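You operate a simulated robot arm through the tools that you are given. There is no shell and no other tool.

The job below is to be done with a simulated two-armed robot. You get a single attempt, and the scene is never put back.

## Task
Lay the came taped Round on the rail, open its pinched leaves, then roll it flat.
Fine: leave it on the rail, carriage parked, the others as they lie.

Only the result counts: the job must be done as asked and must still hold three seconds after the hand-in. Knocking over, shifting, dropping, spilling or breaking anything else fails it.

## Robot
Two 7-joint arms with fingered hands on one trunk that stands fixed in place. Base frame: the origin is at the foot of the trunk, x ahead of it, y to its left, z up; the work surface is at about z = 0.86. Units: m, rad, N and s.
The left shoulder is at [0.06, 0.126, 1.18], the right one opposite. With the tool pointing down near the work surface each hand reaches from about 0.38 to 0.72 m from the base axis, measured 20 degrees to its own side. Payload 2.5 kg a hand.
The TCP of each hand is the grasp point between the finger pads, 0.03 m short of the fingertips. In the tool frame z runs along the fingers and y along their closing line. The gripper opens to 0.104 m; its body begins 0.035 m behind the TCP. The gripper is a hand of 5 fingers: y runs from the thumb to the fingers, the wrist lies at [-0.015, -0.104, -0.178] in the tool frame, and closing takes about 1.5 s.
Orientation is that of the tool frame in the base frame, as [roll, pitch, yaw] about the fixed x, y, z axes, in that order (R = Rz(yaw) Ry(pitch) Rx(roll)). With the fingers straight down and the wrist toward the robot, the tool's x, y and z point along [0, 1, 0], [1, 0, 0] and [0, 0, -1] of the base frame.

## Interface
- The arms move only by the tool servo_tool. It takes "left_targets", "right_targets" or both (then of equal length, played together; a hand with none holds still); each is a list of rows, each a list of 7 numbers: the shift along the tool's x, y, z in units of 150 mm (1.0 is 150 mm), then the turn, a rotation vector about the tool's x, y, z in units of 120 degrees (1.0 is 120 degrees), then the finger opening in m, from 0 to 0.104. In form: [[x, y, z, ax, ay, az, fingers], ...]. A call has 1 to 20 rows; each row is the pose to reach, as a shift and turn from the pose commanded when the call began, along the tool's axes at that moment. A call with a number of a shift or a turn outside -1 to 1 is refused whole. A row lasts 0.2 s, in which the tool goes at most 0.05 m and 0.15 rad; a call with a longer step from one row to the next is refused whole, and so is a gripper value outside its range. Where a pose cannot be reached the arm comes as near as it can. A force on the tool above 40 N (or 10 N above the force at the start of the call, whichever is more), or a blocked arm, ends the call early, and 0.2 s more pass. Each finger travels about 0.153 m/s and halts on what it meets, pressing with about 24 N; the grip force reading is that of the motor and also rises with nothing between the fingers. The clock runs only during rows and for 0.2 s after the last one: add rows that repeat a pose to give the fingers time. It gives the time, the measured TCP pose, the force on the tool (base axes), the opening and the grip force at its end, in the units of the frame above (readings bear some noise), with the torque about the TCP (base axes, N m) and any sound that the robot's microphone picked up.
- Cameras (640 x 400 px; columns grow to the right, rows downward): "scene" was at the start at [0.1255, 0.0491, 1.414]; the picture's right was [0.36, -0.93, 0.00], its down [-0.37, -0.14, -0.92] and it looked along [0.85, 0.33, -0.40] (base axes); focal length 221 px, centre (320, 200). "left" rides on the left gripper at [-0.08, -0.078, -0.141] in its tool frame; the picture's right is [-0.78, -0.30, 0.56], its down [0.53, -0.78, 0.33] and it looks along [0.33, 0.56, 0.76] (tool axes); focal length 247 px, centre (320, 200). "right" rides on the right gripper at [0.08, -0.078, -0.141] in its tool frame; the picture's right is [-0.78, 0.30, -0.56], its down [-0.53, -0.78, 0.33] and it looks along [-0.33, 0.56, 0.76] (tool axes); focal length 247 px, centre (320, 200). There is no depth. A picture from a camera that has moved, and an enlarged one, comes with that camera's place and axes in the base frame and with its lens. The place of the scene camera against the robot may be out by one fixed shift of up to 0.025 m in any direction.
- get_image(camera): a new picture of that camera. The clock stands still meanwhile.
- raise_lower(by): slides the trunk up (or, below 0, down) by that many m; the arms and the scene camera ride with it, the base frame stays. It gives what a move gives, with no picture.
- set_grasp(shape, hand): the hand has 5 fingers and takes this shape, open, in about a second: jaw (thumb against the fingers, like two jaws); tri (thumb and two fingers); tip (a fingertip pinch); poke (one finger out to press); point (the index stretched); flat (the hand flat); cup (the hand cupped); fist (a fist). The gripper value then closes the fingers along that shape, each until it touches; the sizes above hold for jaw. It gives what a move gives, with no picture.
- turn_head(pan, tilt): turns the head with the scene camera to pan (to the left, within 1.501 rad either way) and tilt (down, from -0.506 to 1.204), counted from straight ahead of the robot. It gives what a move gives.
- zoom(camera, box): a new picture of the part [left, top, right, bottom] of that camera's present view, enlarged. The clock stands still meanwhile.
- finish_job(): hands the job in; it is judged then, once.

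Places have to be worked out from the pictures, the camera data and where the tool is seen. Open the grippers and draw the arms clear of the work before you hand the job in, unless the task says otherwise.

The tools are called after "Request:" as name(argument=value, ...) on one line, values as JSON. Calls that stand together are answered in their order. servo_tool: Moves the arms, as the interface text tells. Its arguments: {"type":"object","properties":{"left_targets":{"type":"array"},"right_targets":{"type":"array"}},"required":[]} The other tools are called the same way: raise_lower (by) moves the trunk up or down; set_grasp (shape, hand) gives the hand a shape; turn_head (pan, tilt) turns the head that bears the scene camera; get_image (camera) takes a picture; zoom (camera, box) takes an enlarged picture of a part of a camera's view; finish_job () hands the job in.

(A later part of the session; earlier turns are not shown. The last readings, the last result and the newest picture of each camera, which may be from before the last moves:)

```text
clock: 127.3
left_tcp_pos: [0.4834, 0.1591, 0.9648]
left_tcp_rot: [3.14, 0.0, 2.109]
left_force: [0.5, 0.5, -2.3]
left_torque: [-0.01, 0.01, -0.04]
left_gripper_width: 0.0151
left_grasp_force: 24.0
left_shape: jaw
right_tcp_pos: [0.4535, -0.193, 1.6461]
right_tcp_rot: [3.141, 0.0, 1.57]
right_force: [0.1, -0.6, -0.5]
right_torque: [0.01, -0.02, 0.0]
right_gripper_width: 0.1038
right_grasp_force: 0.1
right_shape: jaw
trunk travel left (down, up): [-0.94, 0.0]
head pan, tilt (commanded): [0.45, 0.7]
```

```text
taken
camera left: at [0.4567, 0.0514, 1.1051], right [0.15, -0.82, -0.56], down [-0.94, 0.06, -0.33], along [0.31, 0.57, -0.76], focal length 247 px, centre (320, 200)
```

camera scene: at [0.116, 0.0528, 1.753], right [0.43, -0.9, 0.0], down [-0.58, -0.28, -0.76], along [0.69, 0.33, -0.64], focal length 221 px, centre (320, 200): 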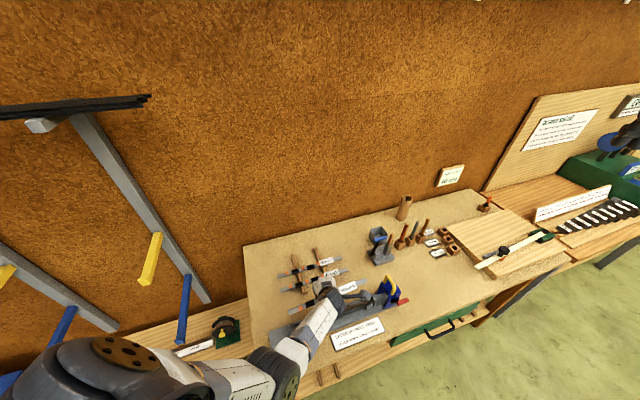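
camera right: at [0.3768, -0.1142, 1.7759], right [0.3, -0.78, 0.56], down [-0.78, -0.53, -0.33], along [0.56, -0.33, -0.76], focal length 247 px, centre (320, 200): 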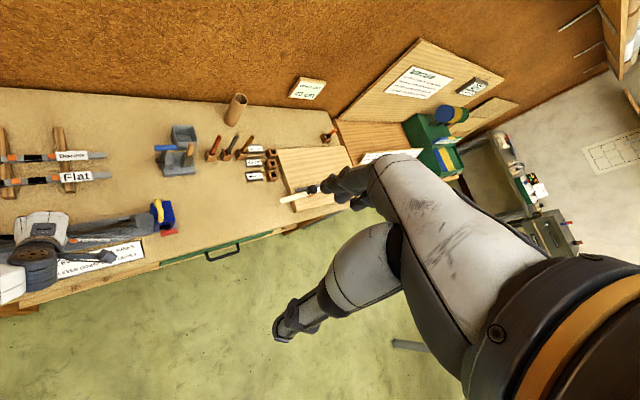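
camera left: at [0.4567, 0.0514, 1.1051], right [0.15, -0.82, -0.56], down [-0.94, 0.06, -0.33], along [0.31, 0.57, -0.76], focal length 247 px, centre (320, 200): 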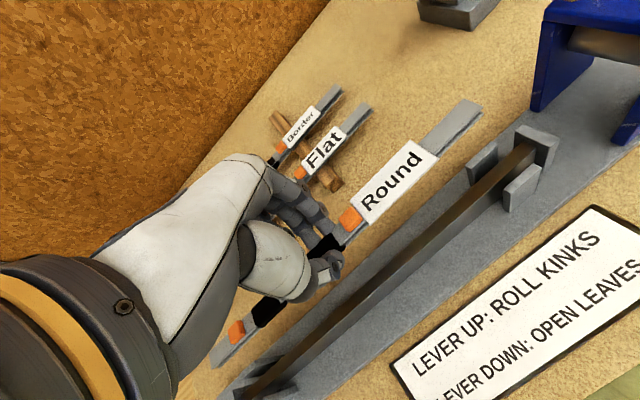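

Precisely at the midpoint with the came steady. I zoom on both rail ends and came ends for the final alignment numbers.

Request:
zoom(camera="left", box=[420, 80, 580, 220])

Request:
zoom(camera="left", box=[190, 280, 310, 400])

```text
2.86 times, centred on (500, 150) of left
camera zoom: at [0.4567, 0.0514, 1.1051], right [0.15, -0.82, -0.56], down [-0.94, 0.06, -0.33], along [0.31, 0.57, -0.76], focal length 706 px, centre (-194, 343)
```

zoom: 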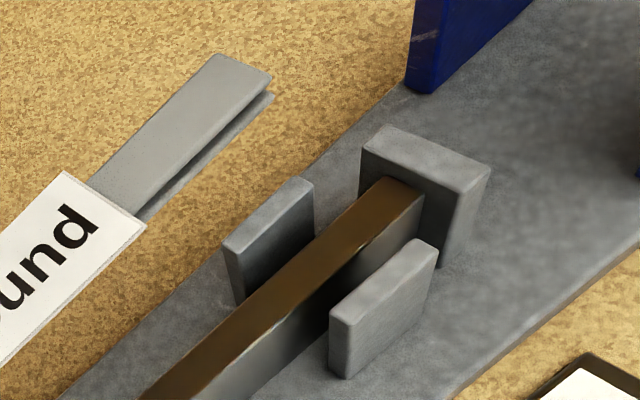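

```text
3.33 times, centred on (250, 340) of left
camera zoom: at [0.4567, 0.0514, 1.1051], right [0.15, -0.82, -0.56], down [-0.94, 0.06, -0.33], along [0.31, 0.57, -0.76], focal length 823 px, centre (553, -267)
```

zoom: 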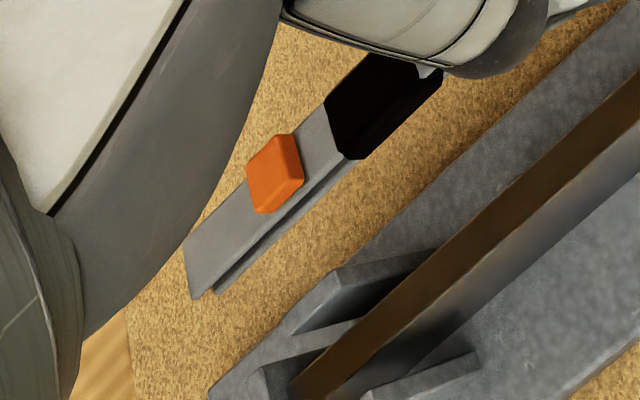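

The came is exactly parallel to the bar (−45°); it needs a shift of −31.3 mm across and −1.5 mm along. I move in at TCP z ≈ 0.955 (came bottom ≈ 0.924, above the posts).

Request:
servo_tool(left_targets=[[-0.006, -0.029, 0.009, 0, 0, 0, 0.006], [-0.012, -0.059, 0.019, 0, 0, 0, 0.006], [-0.018, -0.088, 0.028, 0, 0, 0, 0.006], [-0.023, -0.117, 0.037, 0, 0, 0, 0.006], [-0.029, -0.146, 0.046, 0, 0, 0, 0.006], [-0.035, -0.176, 0.056, 0, 0, 0, 0.006], [-0.041, -0.205, 0.065, 0, 0, 0, 0.006], [-0.041, -0.205, 0.065, 0, 0, 0, 0.006]])

Request:
get_image(camera="left")

Request:
zoom(camera="left", box=[410, 50, 570, 190])

Request:
zoom(camera="left", box=[190, 270, 320, 400])

```text
clock: 129.1
left_tcp_pos: [0.4589, 0.14, 0.9547]
left_tcp_rot: [3.141, -0.001, 2.11]
left_force: [0.3, -0.7, -1.5]
left_torque: [0.0, 0.0, 0.03]
left_gripper_width: 0.0148
left_grasp_force: 24.1
left_shape: jaw
right_tcp_pos: [0.4539, -0.1934, 1.6455]
right_tcp_rot: [-3.141, 0.0, 1.571]
right_force: [-0.1, -0.2, 1.4]
right_torque: [0.06, 0.0, -0.02]
right_gripper_width: 0.1039
right_grasp_force: 0.0
right_shape: jaw
trunk travel left (down, up): [-0.94, 0.0]
head pan, tilt (commanded): [0.45, 0.7]
```

```text
taken
camera left: at [0.4334, 0.0321, 1.0945], right [0.15, -0.82, -0.56], down [-0.94, 0.06, -0.33], along [0.31, 0.57, -0.76], focal length 247 px, centre (320, 200)
```

left: 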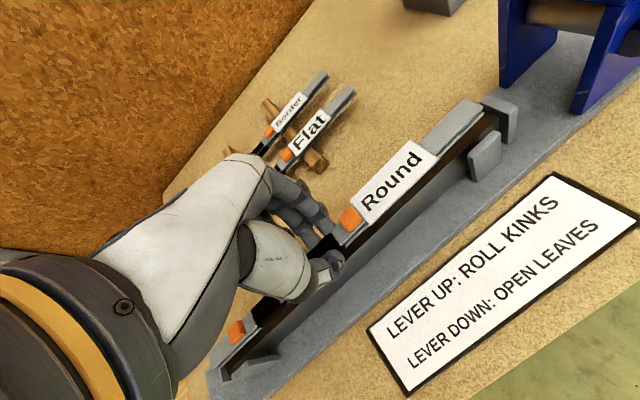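

```text
2.86 times, centred on (490, 120) of left
camera zoom: at [0.4334, 0.0321, 1.0945], right [0.15, -0.82, -0.56], down [-0.94, 0.06, -0.33], along [0.31, 0.57, -0.76], focal length 706 px, centre (-166, 429)
```

zoom: 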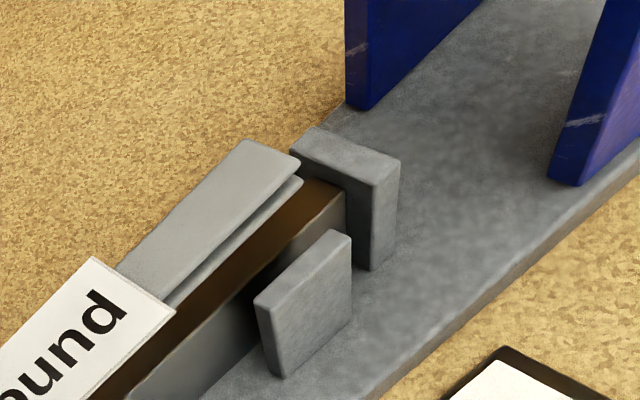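

```text
3.08 times, centred on (255, 335) of left
camera zoom: at [0.4334, 0.0321, 1.0945], right [0.15, -0.82, -0.56], down [-0.94, 0.06, -0.33], along [0.31, 0.57, -0.76], focal length 760 px, centre (520, -215)
```

zoom: 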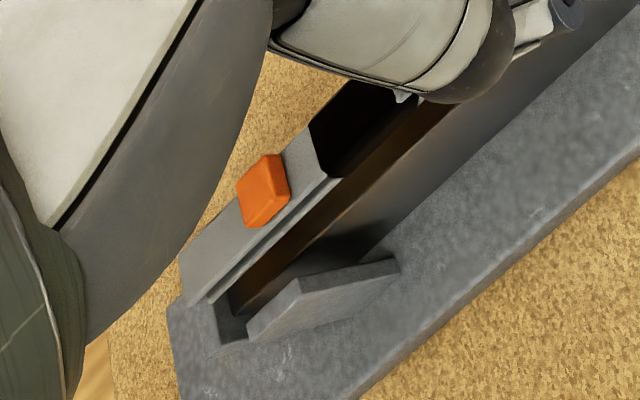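

Everything lines up (came n·p ≈ 0.422 vs bar ≈ 0.420–0.421; more than 1 cm free at each stop). I lower 1.0 cm with the trunk and look.

Request:
raise_lower(by=-0.01)

Request:
zoom(camera="left", box=[410, 30, 570, 170])

Request:
zoom(camera="left", box=[190, 270, 320, 400])

```text
clock: 129.7
left_tcp_pos: [0.4588, 0.1404, 0.9447]
left_tcp_rot: [3.14, -0.001, 2.113]
left_force: [-0.6, -0.9, -1.2]
left_torque: [-0.04, -0.01, 0.0]
left_gripper_width: 0.0151
left_grasp_force: 23.8
left_shape: jaw
right_tcp_pos: [0.4531, -0.1944, 1.6369]
right_tcp_rot: [3.141, 0.0, 1.57]
right_force: [0.3, 0.2, -0.2]
right_torque: [-0.01, 0.0, 0.0]
right_gripper_width: 0.1037
right_grasp_force: 0.1
right_shape: jaw
trunk travel left (down, up): [-0.93, 0.01]
head pan, tilt (commanded): [0.45, 0.7]
```

```text
2.86 times, centred on (490, 100) of left
camera zoom: at [0.4333, 0.0321, 1.0846], right [0.15, -0.82, -0.56], down [-0.94, 0.06, -0.33], along [0.31, 0.57, -0.76], focal length 706 px, centre (-166, 486)
```

zoom: 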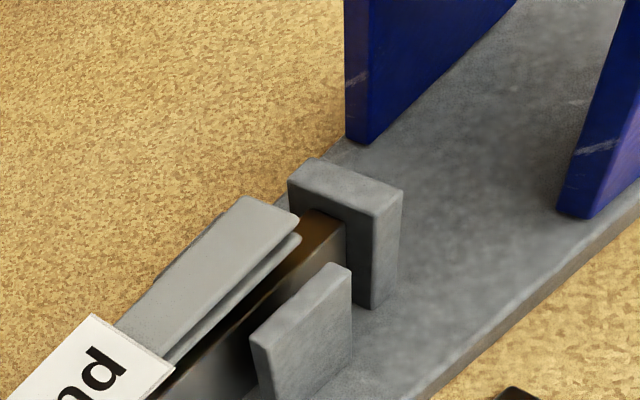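

```text
3.08 times, centred on (255, 335) of left
camera zoom: at [0.4333, 0.0321, 1.0846], right [0.15, -0.82, -0.56], down [-0.94, 0.06, -0.33], along [0.31, 0.57, -0.76], focal length 760 px, centre (520, -215)
```

zoom: 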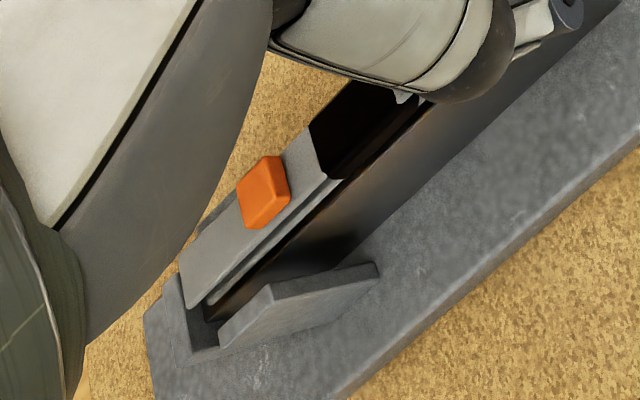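

No contact, came entering between the posts. I continue 4 mm lower.

Request:
raise_lower(by=-0.004)

Request:
zoom(camera="left", box=[410, 30, 570, 170])

Request:
zoom(camera="left", box=[190, 270, 320, 400])

```text
clock: 130.2
left_tcp_pos: [0.4585, 0.1402, 0.9405]
left_tcp_rot: [3.138, 0.002, 2.112]
left_force: [-1.9, -1.4, 0.1]
left_torque: [-0.02, 0.05, 0.0]
left_gripper_width: 0.0149
left_grasp_force: 23.9
left_shape: jaw
right_tcp_pos: [0.4539, -0.1928, 1.6324]
right_tcp_rot: [3.141, 0.0, 1.57]
right_force: [0.6, -0.3, -0.9]
right_torque: [0.02, 0.01, 0.0]
right_gripper_width: 0.1033
right_grasp_force: 0.1
right_shape: jaw
trunk travel left (down, up): [-0.926, 0.014]
head pan, tilt (commanded): [0.45, 0.7]
```

```text
2.86 times, centred on (490, 100) of left
camera zoom: at [0.4333, 0.0321, 1.0807], right [0.15, -0.82, -0.56], down [-0.94, 0.06, -0.33], along [0.31, 0.57, -0.76], focal length 706 px, centre (-166, 486)
```

zoom: 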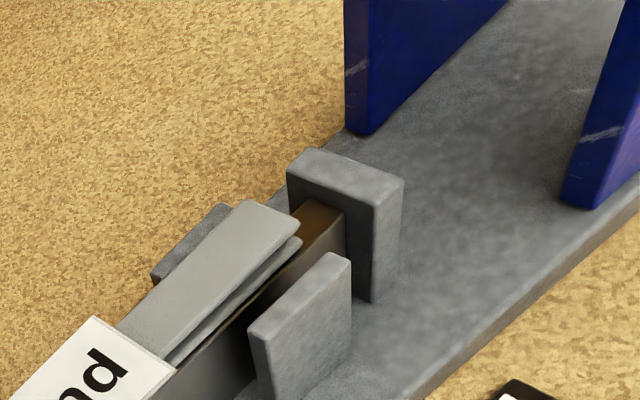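

```text
3.08 times, centred on (255, 335) of left
camera zoom: at [0.4333, 0.0321, 1.0807], right [0.15, -0.82, -0.56], down [-0.94, 0.06, -0.33], along [0.31, 0.57, -0.76], focal length 760 px, centre (520, -215)
```

zoom: 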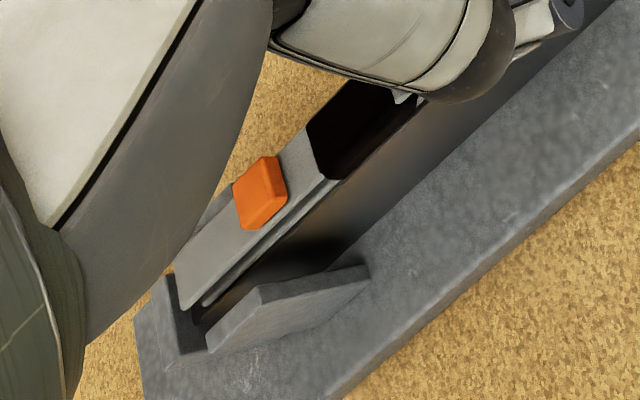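

Slight sideways force toward the robot suggests the came just touches the far post; I shift 1.5 mm toward the robot and lower 3 mm more.

Request:
servo_tool(left_targets=[[-0.0012, -0.005, 0, 0, 0, 0, 0.006], [-0.0024, -0.0097, 0, 0, 0, 0, 0.006], [-0.0024, -0.0097, 0, 0, 0, 0, 0.006]])

Request:
raise_lower(by=-0.003)

Request:
zoom(camera="left", box=[410, 30, 570, 170])

Request:
zoom(camera="left", box=[190, 270, 320, 400])

```text
clock: 131.1
left_tcp_pos: [0.4573, 0.14, 0.9413]
left_tcp_rot: [3.137, -0.002, 2.114]
left_force: [0.7, 1.3, 0.4]
left_torque: [0.06, -0.07, -0.02]
left_gripper_width: 0.0147
left_grasp_force: 24.1
left_shape: jaw
right_tcp_pos: [0.4536, -0.1932, 1.632]
right_tcp_rot: [-3.141, 0.0, 1.57]
right_force: [-0.7, 0.1, 0.1]
right_torque: [-0.01, -0.03, -0.01]
right_gripper_width: 0.1038
right_grasp_force: 0.0
right_shape: jaw
trunk travel left (down, up): [-0.926, 0.014]
head pan, tilt (commanded): [0.45, 0.7]
```

```text
clock: 131.6
left_tcp_pos: [0.4579, 0.14, 0.9389]
left_tcp_rot: [3.134, 0.001, 2.11]
left_force: [-3.8, 1.8, 15.5]
left_torque: [0.09, 0.08, -0.03]
left_gripper_width: 0.0153
left_grasp_force: 24.1
left_shape: jaw
right_tcp_pos: [0.4511, -0.1928, 1.6309]
right_tcp_rot: [-3.141, -0.002, 1.571]
right_force: [0.1, 0.3, -0.8]
right_torque: [0.01, 0.03, -0.02]
right_gripper_width: 0.1036
right_grasp_force: 0.1
right_shape: jaw
trunk travel left (down, up): [-0.923, 0.017]
head pan, tilt (commanded): [0.45, 0.7]
```

```text
2.86 times, centred on (490, 100) of left
camera zoom: at [0.4322, 0.0309, 1.0791], right [0.15, -0.82, -0.56], down [-0.94, 0.06, -0.34], along [0.31, 0.57, -0.76], focal length 706 px, centre (-166, 486)
```

zoom: 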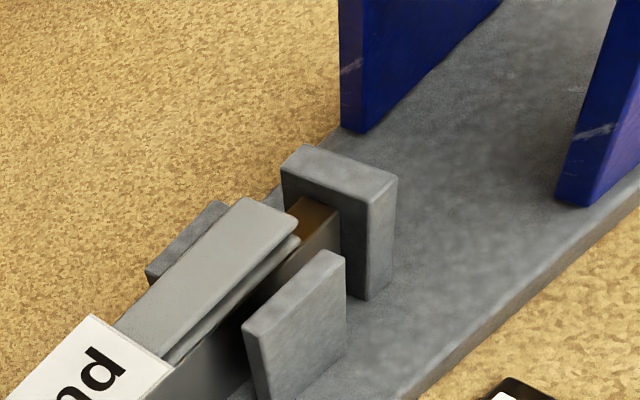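

```text
3.08 times, centred on (255, 335) of left
camera zoom: at [0.4322, 0.0309, 1.0791], right [0.15, -0.82, -0.56], down [-0.94, 0.06, -0.34], along [0.31, 0.57, -0.76], focal length 760 px, centre (520, -215)
```

zoom: 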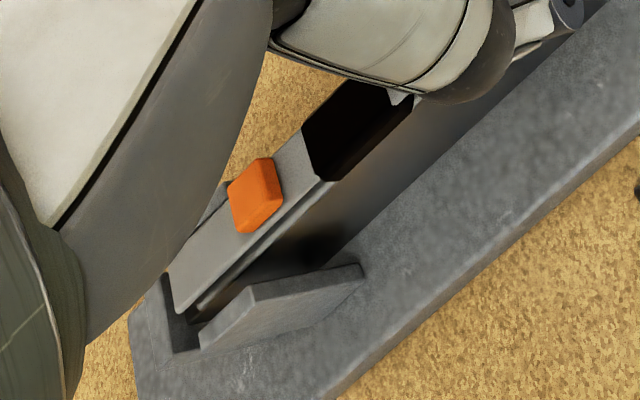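

The came now rests on the bar (15 N contact at TCP 0.939) between the posts. I take off the pressure by 2 mm and open the fingers gradually.

Request:
raise_lower(by=0.002)

Request:
servo_tool(left_targets=[[0, 0, 0, 0, 0, 0, 0.012], [0, 0, 0, 0, 0, 0, 0.014], [0, 0, 0, 0, 0, 0, 0.015], [0, 0, 0, 0, 0, 0, 0.016], [0, 0, 0, 0, 0, 0, 0.017], [0, 0, 0, 0, 0, 0, 0.018], [0, 0, 0, 0, 0, 0, 0.019], [0, 0, 0, 0, 0, 0, 0.02], [0, 0, 0, 0, 0, 0, 0.022], [0, 0, 0, 0, 0, 0, 0.024]])

Request:
zoom(camera="left", box=[410, 30, 570, 170])

Request:
zoom(camera="left", box=[190, 220, 370, 400])

```text
clock: 132.1
left_tcp_pos: [0.4584, 0.1397, 0.9397]
left_tcp_rot: [3.138, 0.0, 2.109]
left_force: [3.0, 1.0, 6.9]
left_torque: [0.1, -0.07, -0.03]
left_gripper_width: 0.0153
left_grasp_force: 23.9
left_shape: jaw
right_tcp_pos: [0.4527, -0.1935, 1.6322]
right_tcp_rot: [3.141, 0.001, 1.572]
right_force: [0.0, -0.1, 0.5]
right_torque: [0.0, -0.02, 0.01]
right_gripper_width: 0.1036
right_grasp_force: 0.0
right_shape: jaw
trunk travel left (down, up): [-0.925, 0.015]
head pan, tilt (commanded): [0.45, 0.7]
```

```text
clock: 134.3
left_tcp_pos: [0.458, 0.1404, 0.9385]
left_tcp_rot: [3.139, -0.002, 2.113]
left_force: [0.3, -0.6, -0.5]
left_torque: [0.03, 0.01, 0.02]
left_gripper_width: 0.0237
left_grasp_force: 0.0
left_shape: jaw
right_tcp_pos: [0.4526, -0.1934, 1.6311]
right_tcp_rot: [3.141, -0.001, 1.571]
right_force: [-0.6, 0.4, -0.8]
right_torque: [-0.01, 0.01, 0.02]
right_gripper_width: 0.104
right_grasp_force: 0.1
right_shape: jaw
trunk travel left (down, up): [-0.925, 0.015]
head pan, tilt (commanded): [0.45, 0.7]
```

```text
2.86 times, centred on (490, 100) of left
camera zoom: at [0.4321, 0.0311, 1.0794], right [0.15, -0.82, -0.56], down [-0.94, 0.06, -0.33], along [0.31, 0.57, -0.76], focal length 706 px, centre (-166, 486)
```

zoom: 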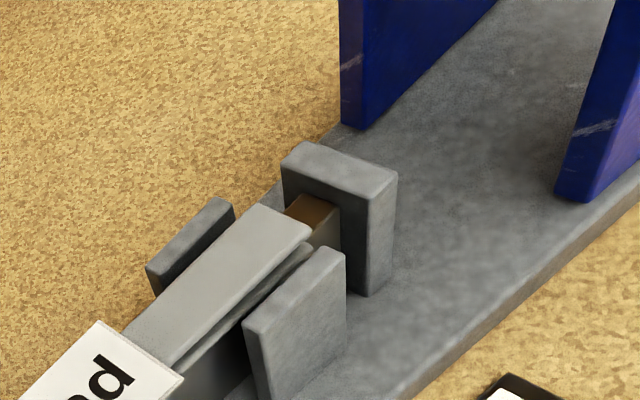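

```text
2.22 times, centred on (280, 310) of left
camera zoom: at [0.4321, 0.0311, 1.0794], right [0.15, -0.82, -0.56], down [-0.94, 0.06, -0.33], along [0.31, 0.57, -0.76], focal length 549 px, centre (409, -44)
```

zoom: 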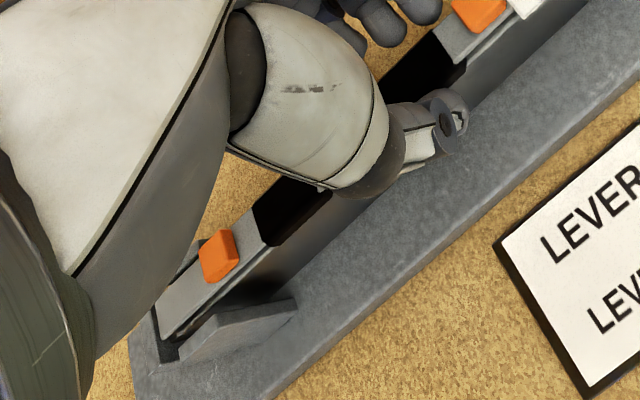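

The came is released, lying flat on the bar between both pairs of posts. I open to 0.05 and raise the trunk the remaining 1.5 cm.

Request:
servo_tool(left_targets=[[0, 0, 0, 0, 0, 0, 0.035], [0, 0, 0, 0, 0, 0, 0.05], [0, 0, 0, 0, 0, 0, 0.05]])

Request:
raise_lower(by=0.015)

Request:
get_image(camera="left")

```text
clock: 135.1
left_tcp_pos: [0.4575, 0.1391, 0.9396]
left_tcp_rot: [3.139, -0.002, 2.111]
left_force: [0.6, -0.3, 0.0]
left_torque: [0.04, 0.01, -0.03]
left_gripper_width: 0.0495
left_grasp_force: 0.0
left_shape: jaw
right_tcp_pos: [0.4536, -0.1927, 1.6313]
right_tcp_rot: [-3.141, -0.001, 1.572]
right_force: [-0.3, 0.7, 0.8]
right_torque: [0.03, 0.01, 0.02]
right_gripper_width: 0.1037
right_grasp_force: 0.0
right_shape: jaw
trunk travel left (down, up): [-0.925, 0.015]
head pan, tilt (commanded): [0.45, 0.7]
```

```text
clock: 135.7
left_tcp_pos: [0.4571, 0.1399, 0.955]
left_tcp_rot: [3.139, -0.002, 2.111]
left_force: [0.3, -0.3, -0.8]
left_torque: [-0.04, 0.01, 0.01]
left_gripper_width: 0.0495
left_grasp_force: 0.2
left_shape: jaw
right_tcp_pos: [0.4527, -0.1935, 1.646]
right_tcp_rot: [-3.14, 0.001, 1.57]
right_force: [-0.1, -0.3, -0.4]
right_torque: [0.0, -0.04, 0.0]
right_gripper_width: 0.1038
right_grasp_force: 0.0
right_shape: jaw
trunk travel left (down, up): [-0.94, 0.0]
head pan, tilt (commanded): [0.45, 0.7]
```

```text
taken
camera left: at [0.4321, 0.031, 1.0944], right [0.15, -0.82, -0.56], down [-0.94, 0.06, -0.33], along [0.31, 0.57, -0.76], focal length 247 px, centre (320, 200)
```

left: 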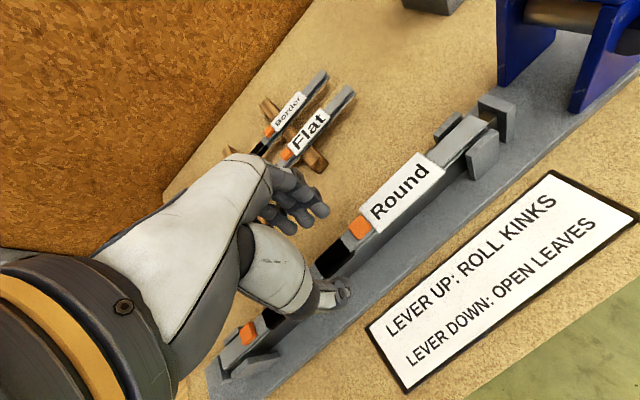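

The came lies nicely on the rail. I open the hand wide so nothing can catch it, then raise and back out gently.

Request:
servo_tool(left_targets=[[0, 0, 0, 0, 0, 0, 0.07], [0, 0, 0, 0, 0, 0, 0.09], [0, 0, -0.03, 0, 0, 0, 0.09], [0, 0, -0.07, 0, 0, 0, 0.09], [0, 0.01, -0.11, 0, 0, 0, 0.09]])

Request:
get_image(camera="left")

```text
clock: 136.9
left_tcp_pos: [0.4757, 0.1547, 0.9802]
left_tcp_rot: [3.106, -0.003, 2.121]
left_force: [-0.4, -0.3, 1.0]
left_torque: [0.01, 0.0, 0.02]
left_gripper_width: 0.0897
left_grasp_force: 0.1
left_shape: jaw
right_tcp_pos: [0.4529, -0.1934, 1.6465]
right_tcp_rot: [3.141, 0.0, 1.571]
right_force: [0.2, -0.4, 0.0]
right_torque: [-0.03, 0.02, 0.0]
right_gripper_width: 0.1039
right_grasp_force: 0.0
right_shape: jaw
trunk travel left (down, up): [-0.94, 0.0]
head pan, tilt (commanded): [0.45, 0.7]
```

```text
taken
camera left: at [0.4461, 0.043, 1.1184], right [0.17, -0.8, -0.57], down [-0.93, 0.06, -0.36], along [0.32, 0.59, -0.74], focal length 247 px, centre (320, 200)
```

left: 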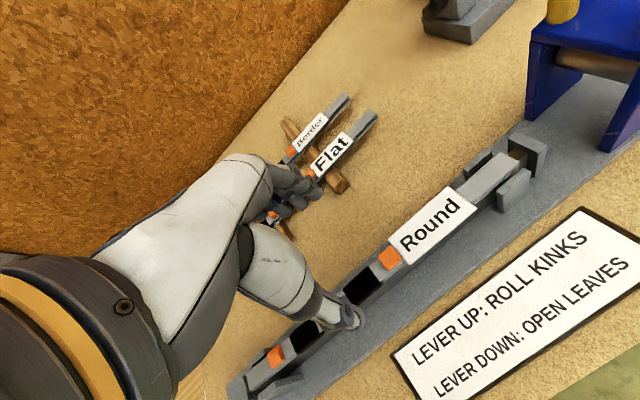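

Clear of the came. I move the hand up and outward away from the rail.

Request:
servo_tool(left_targets=[[0, 0.06, -0.2, 0, 0, 0, 0.09], [0, 0.15, -0.3, 0, 0, 0, 0.09], [0, 0.28, -0.4, 0, 0, 0, 0.09], [0, 0.42, -0.5, 0, 0, 0, 0.09], [0, 0.56, -0.6, 0, 0, 0, 0.09], [0, 0.7, -0.7, 0, 0, 0, 0.09], [0, 0.85, -0.8, 0, 0, 0, 0.09]])

Request:
get_image(camera="left")

Request:
zoom(camera="scene", box=[250, 220, 430, 350])

```text
clock: 138.5
left_tcp_pos: [0.5679, 0.2065, 1.093]
left_tcp_rot: [3.14, 0.002, 2.112]
left_force: [-0.7, 0.1, -0.5]
left_torque: [0.02, 0.01, 0.02]
left_gripper_width: 0.0901
left_grasp_force: 0.1
left_shape: jaw
right_tcp_pos: [0.4533, -0.1932, 1.6463]
right_tcp_rot: [-3.141, 0.0, 1.572]
right_force: [0.7, 0.4, 0.8]
right_torque: [-0.02, 0.0, 0.06]
right_gripper_width: 0.1039
right_grasp_force: 0.1
right_shape: jaw
trunk travel left (down, up): [-0.94, 0.0]
head pan, tilt (commanded): [0.45, 0.7]
```

```text
taken
camera left: at [0.5426, 0.0987, 1.2327], right [0.15, -0.82, -0.56], down [-0.94, 0.06, -0.33], along [0.31, 0.57, -0.76], focal length 247 px, centre (320, 200)
```

left: 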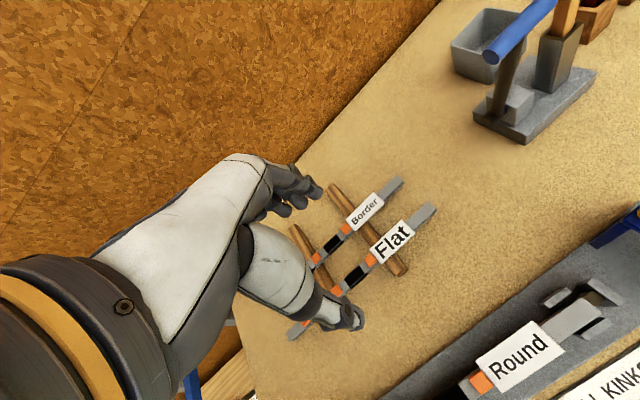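

```text
3.08 times, centred on (340, 285) of scene
camera zoom: at [0.1164, 0.0525, 1.753], right [0.43, -0.9, 0.0], down [-0.58, -0.28, -0.76], along [0.69, 0.33, -0.64], focal length 680 px, centre (258, -62)
```

zoom: 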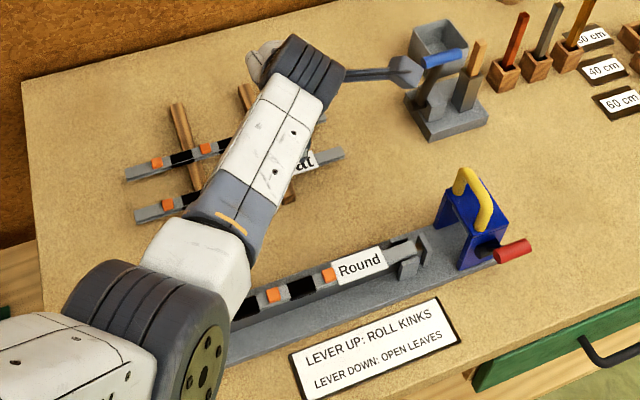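

The came is on the rail. Next: the lever is up now, so it must go down first. I'll pinch the red lever handle's ends with the left hand (closing line along the rail, heading −45°). First I raise the left hand and start turning it while bringing the trunk down in stages.

Request:
servo_tool(left_targets=[[0, 0, -0.14, 0, 0, 0.04, 0.09], [0, 0, -0.28, 0, 0, 0.08, 0.09], [0, 0, -0.42, 0, 0, 0.12, 0.09], [0, 0, -0.56, 0, 0, 0.16, 0.09], [0, 0, -0.7, 0, 0, 0.2, 0.09], [0, 0, -0.84, 0, 0, 0.24, 0.09], [0, 0, -0.98, 0, 0, 0.28, 0.09], [0, 0, -1.0, 0, 0, 0.32, 0.09]])

Request:
raise_lower(by=-0.15)

Request:
get_image(camera="scene")

```text
clock: 140.3
left_tcp_pos: [0.5684, 0.2053, 1.2409]
left_tcp_rot: [3.139, -0.002, 1.439]
left_force: [0.4, 1.5, 0.4]
left_torque: [-0.01, -0.02, 0.01]
left_gripper_width: 0.0896
left_grasp_force: 0.1
left_shape: jaw
right_tcp_pos: [0.4539, -0.1929, 1.6465]
right_tcp_rot: [3.141, 0.0, 1.571]
right_force: [0.5, 0.0, -0.6]
right_torque: [0.02, -0.02, -0.02]
right_gripper_width: 0.1034
right_grasp_force: 0.0
right_shape: jaw
trunk travel left (down, up): [-0.94, 0.0]
head pan, tilt (commanded): [0.45, 0.7]
```

```text
clock: 142.1
left_tcp_pos: [0.5684, 0.204, 1.0903]
left_tcp_rot: [3.139, -0.002, 1.442]
left_force: [0.5, -0.1, -0.4]
left_torque: [0.02, 0.01, 0.02]
left_gripper_width: 0.0895
left_grasp_force: 0.1
left_shape: jaw
right_tcp_pos: [0.4534, -0.1938, 1.4965]
right_tcp_rot: [3.141, -0.001, 1.572]
right_force: [-0.5, -0.2, -0.8]
right_torque: [-0.01, -0.04, 0.04]
right_gripper_width: 0.1036
right_grasp_force: 0.0
right_shape: jaw
trunk travel left (down, up): [-0.79, 0.15]
head pan, tilt (commanded): [0.45, 0.7]
```

```text
taken
camera scene: at [0.1157, 0.0526, 1.6031], right [0.43, -0.9, 0.0], down [-0.58, -0.28, -0.77], along [0.69, 0.33, -0.64], focal length 221 px, centre (320, 200)
```

scene: 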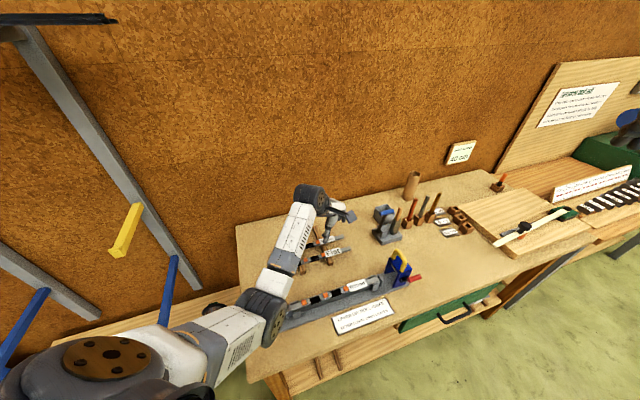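

Continue: raise 12 cm, finish turning to heading −45°, then trunk down 11.5 cm.

Request:
servo_tool(left_targets=[[0, 0, -0.12, 0, 0, 0.04, 0.09], [0, 0, -0.24, 0, 0, 0.08, 0.09], [0, 0, -0.36, 0, 0, 0.12, 0.09], [0, 0, -0.48, 0, 0, 0.16, 0.09], [0, 0, -0.6, 0, 0, 0.2, 0.09], [0, 0, -0.72, 0, 0, 0.24, 0.09], [0, 0, -0.8, 0, 0, 0.28, 0.09], [0, 0, -0.8, 0, 0, 0.3137, 0.09]])

Request:
raise_lower(by=-0.115)

Request:
get_image(camera="left")

Request:
get_image(camera="scene")

Request:
get_image(camera="right")

```text
clock: 143.9
left_tcp_pos: [0.5678, 0.2047, 1.211]
left_tcp_rot: [3.14, -0.003, 0.781]
left_force: [-0.5, 0.8, 0.1]
left_torque: [0.0, -0.02, 0.02]
left_gripper_width: 0.0896
left_grasp_force: 0.0
left_shape: jaw
right_tcp_pos: [0.4536, -0.1929, 1.4959]
right_tcp_rot: [3.14, -0.001, 1.571]
right_force: [-0.5, -0.1, 0.4]
right_torque: [0.0, 0.03, -0.02]
right_gripper_width: 0.1037
right_grasp_force: 0.1
right_shape: jaw
trunk travel left (down, up): [-0.79, 0.15]
head pan, tilt (commanded): [0.45, 0.7]
```

```text
clock: 145.3
left_tcp_pos: [0.568, 0.2037, 1.096]
left_tcp_rot: [-3.14, -0.001, 0.785]
left_force: [-0.1, -0.2, -0.6]
left_torque: [0.01, -0.03, 0.01]
left_gripper_width: 0.09
left_grasp_force: 0.0
left_shape: jaw
right_tcp_pos: [0.4541, -0.1935, 1.3822]
right_tcp_rot: [3.141, -0.001, 1.572]
right_force: [-0.6, 0.2, -0.8]
right_torque: [0.01, 0.03, 0.02]
right_gripper_width: 0.1038
right_grasp_force: 0.1
right_shape: jaw
trunk travel left (down, up): [-0.675, 0.265]
head pan, tilt (commanded): [0.45, 0.7]
```

```text
taken
camera left: at [0.4556, 0.2028, 1.2361], right [-0.76, -0.34, -0.56], down [-0.17, 0.93, -0.33], along [0.63, -0.16, -0.76], focal length 247 px, centre (320, 200)
```

left: 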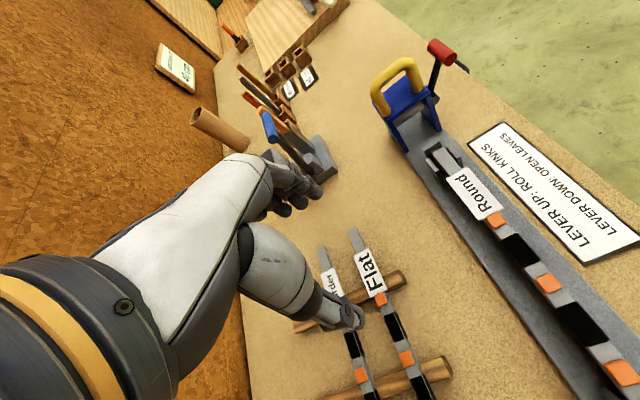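

```text
taken
camera scene: at [0.1157, 0.0525, 1.4881], right [0.43, -0.9, 0.0], down [-0.58, -0.28, -0.77], along [0.69, 0.33, -0.64], focal length 221 px, centre (320, 200)
```

scene: 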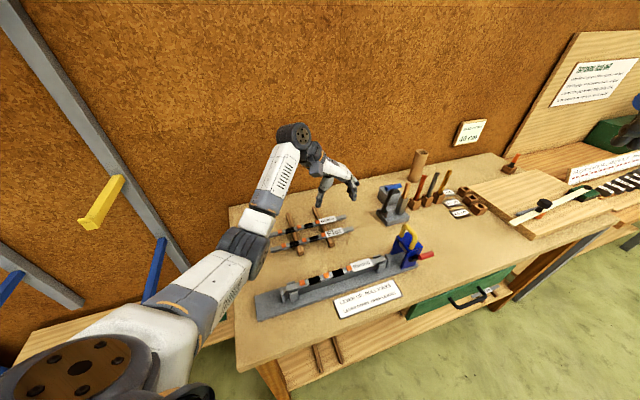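

```text
taken
camera right: at [0.3767, -0.1142, 1.523], right [0.3, -0.78, 0.56], down [-0.78, -0.53, -0.33], along [0.56, -0.33, -0.76], focal length 247 px, centre (320, 200)
```

right: 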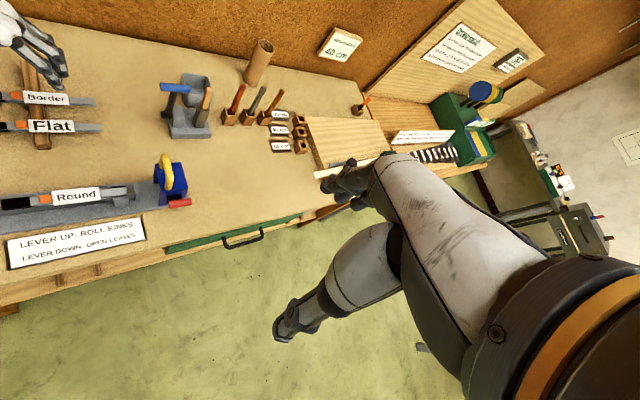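

Heading −45° works. I move the left hand halfway toward the lever while taking the right hand further to the right out of the way.

Request:
servo_tool(left_targets=[[-0.1, 0.1, 0, 0, 0, 0, 0.09], [-0.2, 0.2, 0, 0, 0, 0, 0.09], [-0.31, 0.31, 0, 0, 0, 0, 0.09], [-0.42, 0.42, 0, 0, 0, 0, 0.09], [-0.53, 0.53, 0, 0, 0, 0, 0.09], [-0.637, 0.637, 0, 0, 0, 0, 0.09]], right_targets=[[-0.155, -0.055, 0, 0, 0, 0, 0.104], [-0.31, -0.11, 0, 0, 0, 0, 0.104], [-0.465, -0.166, 0, 0, 0, 0, 0.104], [-0.62, -0.222, 0, 0, 0, 0, 0.104], [-0.775, -0.277, 0, 0, 0, 0, 0.104], [-0.933, -0.333, 0, 0, 0, 0, 0.104]])

Request:
get_image(camera="left")

Request:
zoom(camera="left", box=[330, 180, 600, 400])

```text
clock: 146.7
left_tcp_pos: [0.5676, 0.0696, 1.0963]
left_tcp_rot: [-3.141, -0.004, 0.784]
left_force: [0.5, 0.3, -0.5]
left_torque: [0.02, 0.01, 0.0]
left_gripper_width: 0.0897
left_grasp_force: 0.1
left_shape: jaw
right_tcp_pos: [0.4015, -0.3343, 1.3801]
right_tcp_rot: [-3.141, 0.001, 1.571]
right_force: [0.3, 0.0, -0.7]
right_torque: [0.02, -0.01, 0.01]
right_gripper_width: 0.1038
right_grasp_force: 0.0
right_shape: jaw
trunk travel left (down, up): [-0.675, 0.265]
head pan, tilt (commanded): [0.45, 0.7]
```

```text
taken
camera left: at [0.4555, 0.0669, 1.236], right [-0.76, -0.34, -0.56], down [-0.17, 0.93, -0.33], along [0.63, -0.16, -0.76], focal length 247 px, centre (320, 200)
```

left: 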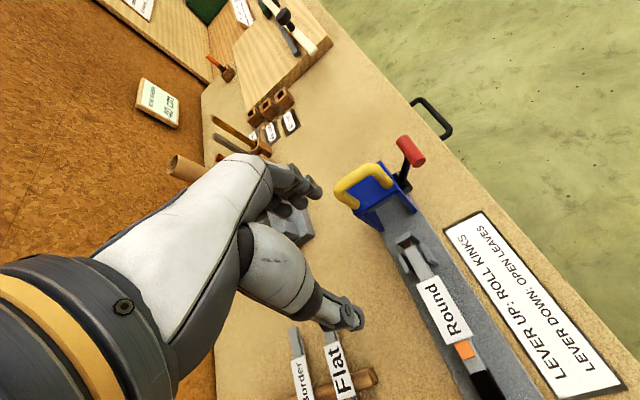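

```text
1.82 times, centred on (465, 290) of left
camera zoom: at [0.4555, 0.0669, 1.236], right [-0.76, -0.34, -0.56], down [-0.17, 0.93, -0.33], along [0.63, -0.16, -0.76], focal length 449 px, centre (56, 36)
```

zoom: 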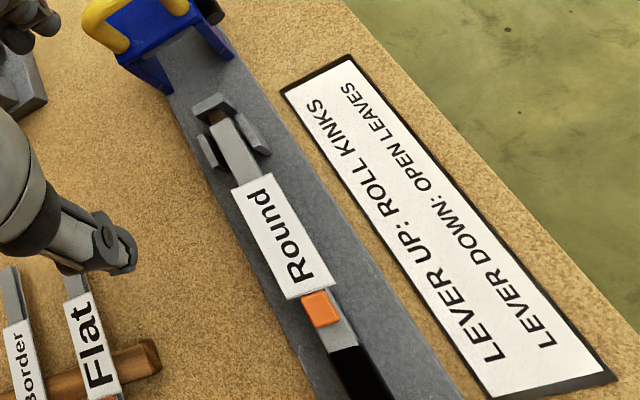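

Now I zoom on the carriage and lever from this new viewpoint to refine their positions.

Request:
zoom(camera="left", box=[320, 120, 450, 240])

Request:
zoom(camera="right", box=[0, 100, 160, 220])

Request:
zoom(camera="scene", box=[370, 210, 450, 290])

```text
3.33 times, centred on (385, 180) of left
camera zoom: at [0.4555, 0.0669, 1.236], right [-0.76, -0.34, -0.56], down [-0.17, 0.93, -0.33], along [0.63, -0.16, -0.76], focal length 823 px, centre (103, 267)
```

zoom: 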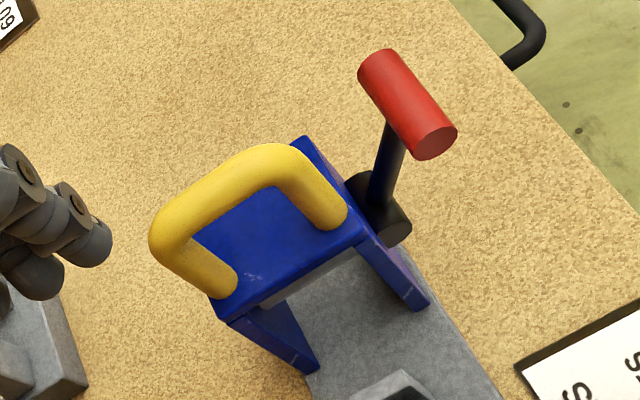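

```text
3.33 times, centred on (80, 160) of right
camera zoom: at [0.3249, -0.255, 1.5222], right [0.3, -0.78, 0.56], down [-0.78, -0.53, -0.33], along [0.56, -0.33, -0.76], focal length 823 px, centre (1120, 333)
```

zoom: 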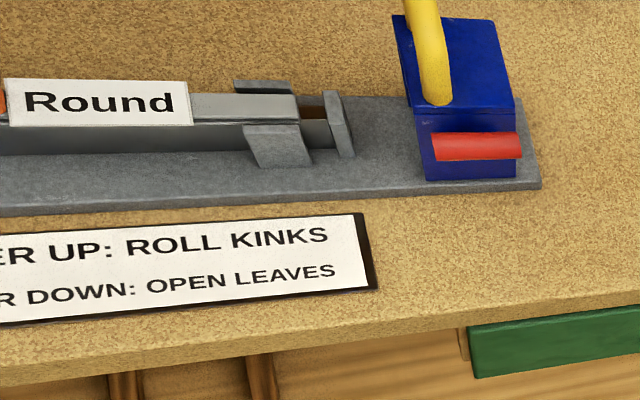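

```text
5.00 times, centred on (410, 250) of scene
camera zoom: at [0.1156, 0.0519, 1.4881], right [0.43, -0.9, 0.0], down [-0.58, -0.28, -0.77], along [0.69, 0.33, -0.64], focal length 1105 px, centre (-130, -50)
```

zoom: 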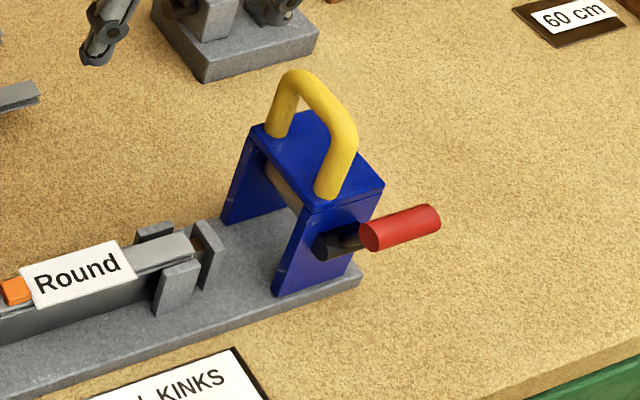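

Lever handle centre ≈ (0.5645,−0.066,0.980), 4 cm long along the rail; hub ≈ (0.587,−0.048,0.921), radius ≈ 66 mm, i.e. 64° up. I hover the left hand above it, tilting 25° so the palm leans toward the robot, away from the carriage.

Request:
servo_tool(left_targets=[[-0.09, 0.09, 0.0, 0, 0.03, 0, 0.09], [-0.185, 0.178, 0.0, 0, 0.06, 0, 0.09], [-0.28, 0.267, 0.0, 0, 0.09, 0, 0.09], [-0.372, 0.356, 0.02, 0, 0.12, 0, 0.09], [-0.465, 0.445, 0.05, 0, 0.15, 0, 0.09], [-0.558, 0.533, 0.1, 0, 0.18, 0, 0.09], [-0.651, 0.622, 0.14, 0, 0.208, 0, 0.09], [-0.651, 0.622, 0.14, 0, 0.208, 0, 0.09]])

Request:
get_image(camera="left")

Request:
get_image(camera="scene")

Request:
get_image(camera="right")

```text
clock: 148.5
left_tcp_pos: [0.5623, -0.0653, 1.0736]
left_tcp_rot: [3.14, -0.437, 0.784]
left_force: [-0.5, -0.3, 0.1]
left_torque: [0.0, 0.03, 0.0]
left_gripper_width: 0.0898
left_grasp_force: 0.0
left_shape: jaw
right_tcp_pos: [0.4029, -0.3338, 1.3808]
right_tcp_rot: [-3.142, 0.001, 1.57]
right_force: [0.4, -0.2, -0.2]
right_torque: [-0.02, -0.01, 0.02]
right_gripper_width: 0.1035
right_grasp_force: 0.1
right_shape: jaw
trunk travel left (down, up): [-0.675, 0.265]
head pan, tilt (commanded): [0.45, 0.7]
```

```text
taken
camera left: at [0.4146, -0.1033, 1.1662], right [-0.54, -0.12, -0.83], down [-0.11, 0.99, -0.07], along [0.84, 0.05, -0.55], focal length 247 px, centre (320, 200)
```

left: 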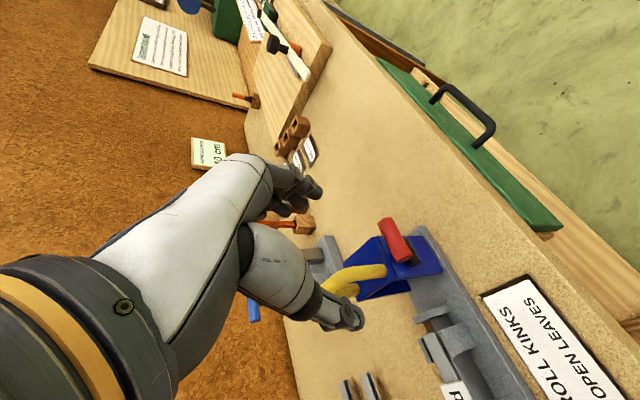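

```text
taken
camera scene: at [0.1158, 0.0528, 1.488], right [0.44, -0.9, 0.0], down [-0.58, -0.28, -0.76], along [0.69, 0.33, -0.64], focal length 221 px, centre (320, 200)
```

scene: 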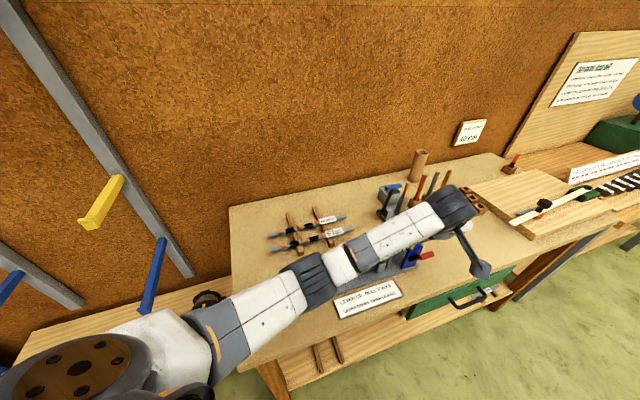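

```text
taken
camera right: at [0.3252, -0.2538, 1.5225], right [0.3, -0.78, 0.56], down [-0.78, -0.53, -0.33], along [0.56, -0.33, -0.76], focal length 247 px, centre (320, 200)
```

right: 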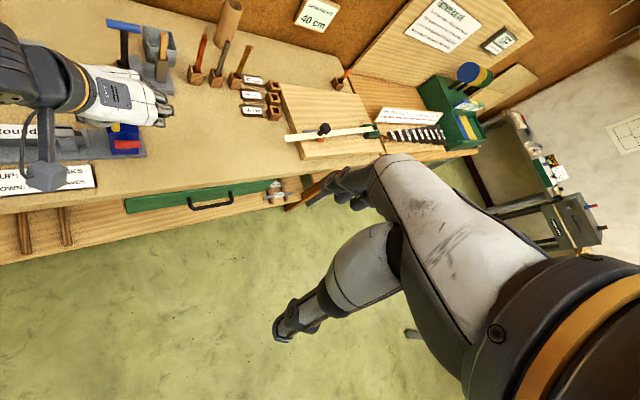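

The hand is above the lever with the intended tilt. I zoom in to see the relation between thumb, fingers and the red handle.

Request:
zoom(camera="left", box=[260, 160, 480, 340])

Request:
zoom(camera="right", box=[20, 60, 200, 200])

```text
2.22 times, centred on (370, 250) of left
camera zoom: at [0.4146, -0.1033, 1.1662], right [-0.54, -0.12, -0.83], down [-0.11, 0.99, -0.07], along [0.84, 0.05, -0.55], focal length 549 px, centre (209, 89)
```

zoom: 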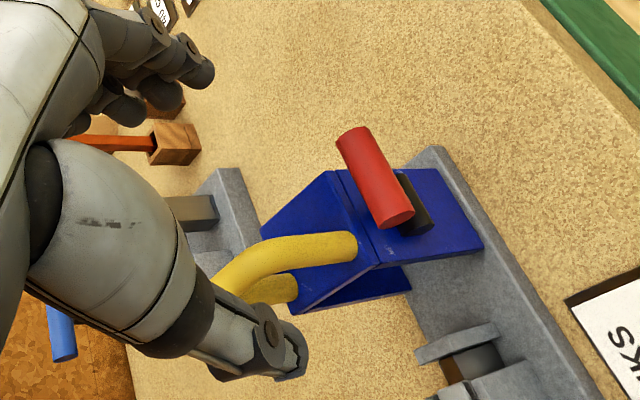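

```text
2.86 times, centred on (110, 130) of right
camera zoom: at [0.3252, -0.2538, 1.5225], right [0.3, -0.78, 0.56], down [-0.78, -0.53, -0.33], along [0.56, -0.33, -0.76], focal length 706 px, centre (920, 400)
```

zoom: 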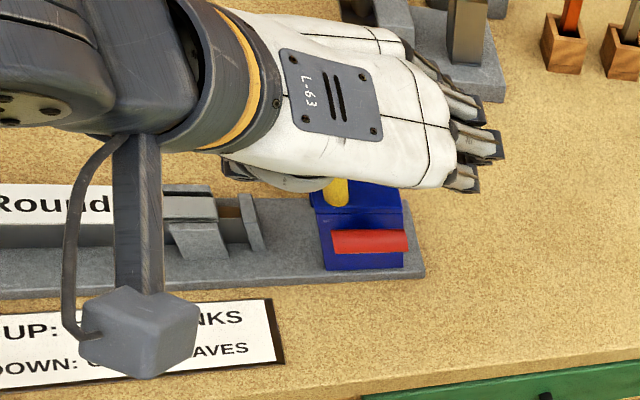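

Two left-camera views agree: red handle centre (0.5636,−0.066,0.9815), ends at e·p 0.427 and 0.466. I descend so its ends lie between thumb and fingers.

Request:
servo_tool(left_targets=[[-0.043, 0.003, 0.074, 0, 0, 0, 0.09], [-0.086, 0.006, 0.148, 0, 0, 0, 0.09], [-0.129, 0.009, 0.222, 0, 0, 0, 0.09], [-0.171, 0.012, 0.296, 0, 0, 0, 0.09], [-0.214, 0.015, 0.37, 0, 0, 0, 0.09], [-0.257, 0.018, 0.444, 0, 0, 0, 0.09], [-0.257, 0.018, 0.444, 0, 0, 0, 0.09]])

Request:
zoom(camera="left", box=[240, 120, 480, 320])

Request:
zoom(camera="right", box=[20, 60, 200, 200])

```text
clock: 150.1
left_tcp_pos: [0.5615, -0.0729, 0.9988]
left_tcp_rot: [-3.141, -0.439, 0.785]
left_force: [-0.3, -0.2, -0.4]
left_torque: [0.02, -0.02, -0.02]
left_gripper_width: 0.0901
left_grasp_force: 0.0
left_shape: jaw
right_tcp_pos: [0.4025, -0.3333, 1.3815]
right_tcp_rot: [3.141, 0.0, 1.571]
right_force: [0.1, -0.6, 1.1]
right_torque: [-0.01, -0.04, -0.01]
right_gripper_width: 0.1037
right_grasp_force: 0.0
right_shape: jaw
trunk travel left (down, up): [-0.675, 0.265]
head pan, tilt (commanded): [0.45, 0.7]
```

```text
2.00 times, centred on (360, 220) of left
camera zoom: at [0.4129, -0.1114, 1.0914], right [-0.54, -0.12, -0.83], down [-0.11, 0.99, -0.07], along [0.84, 0.05, -0.55], focal length 494 px, centre (240, 160)
```

zoom: 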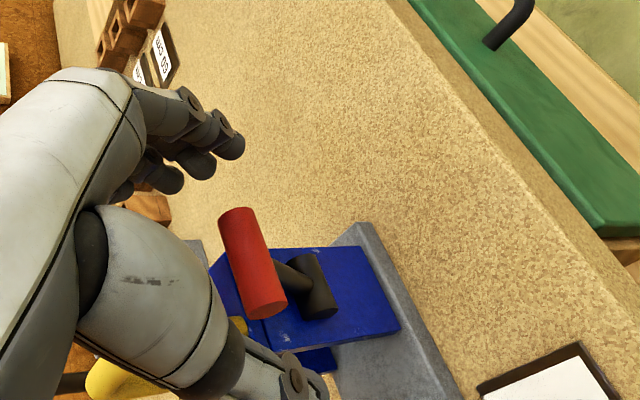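

```text
2.86 times, centred on (110, 130) of right
camera zoom: at [0.3252, -0.254, 1.5224], right [0.3, -0.78, 0.56], down [-0.78, -0.53, -0.33], along [0.56, -0.33, -0.76], focal length 706 px, centre (920, 400)
```

zoom: 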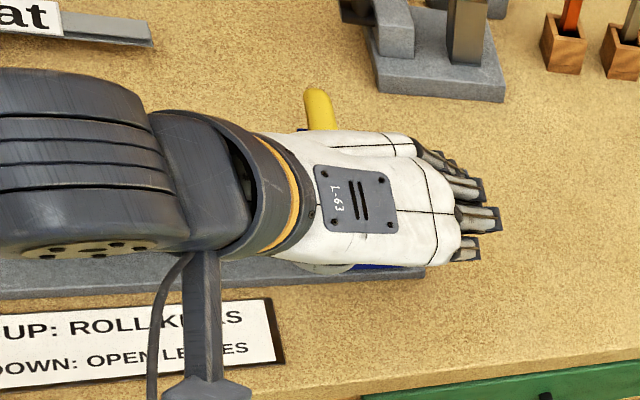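

The red handle sits right between thumb and fingers. I close on its ends.

Request:
servo_tool(left_targets=[[0, 0, 0, 0, 0, 0, 0.075], [0, 0, 0, 0, 0, 0, 0.06], [0, 0, 0, 0, 0, 0, 0.05], [0, 0, 0, 0, 0, 0, 0.042], [0, 0, 0, 0, 0, 0, 0.036], [0, 0, 0, 0, 0, 0, 0.03], [0, 0, 0, 0, 0, 0, 0.03]])

Request:
zoom(camera="left", box=[240, 120, 480, 320])

```text
clock: 151.7
left_tcp_pos: [0.562, -0.0716, 0.9971]
left_tcp_rot: [-3.138, -0.438, 0.785]
left_force: [-4.2, 6.7, -4.7]
left_torque: [0.08, 0.09, 0.1]
left_gripper_width: 0.0433
left_grasp_force: 24.3
left_shape: jaw
right_tcp_pos: [0.4004, -0.3316, 1.381]
right_tcp_rot: [-3.141, 0.0, 1.57]
right_force: [-0.7, -0.5, -0.6]
right_torque: [-0.04, 0.0, -0.04]
right_gripper_width: 0.1037
right_grasp_force: 0.0
right_shape: jaw
trunk travel left (down, up): [-0.675, 0.265]
head pan, tilt (commanded): [0.45, 0.7]
```

```text
2.00 times, centred on (360, 220) of left
camera zoom: at [0.413, -0.1103, 1.0908], right [-0.54, -0.12, -0.83], down [-0.11, 0.99, -0.07], along [0.83, 0.05, -0.55], focal length 494 px, centre (240, 160)
```

zoom: 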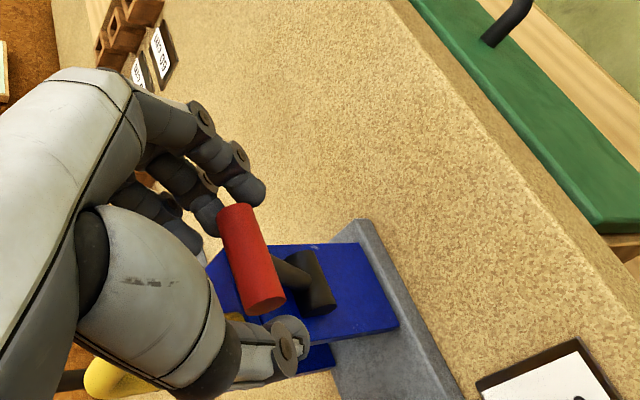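

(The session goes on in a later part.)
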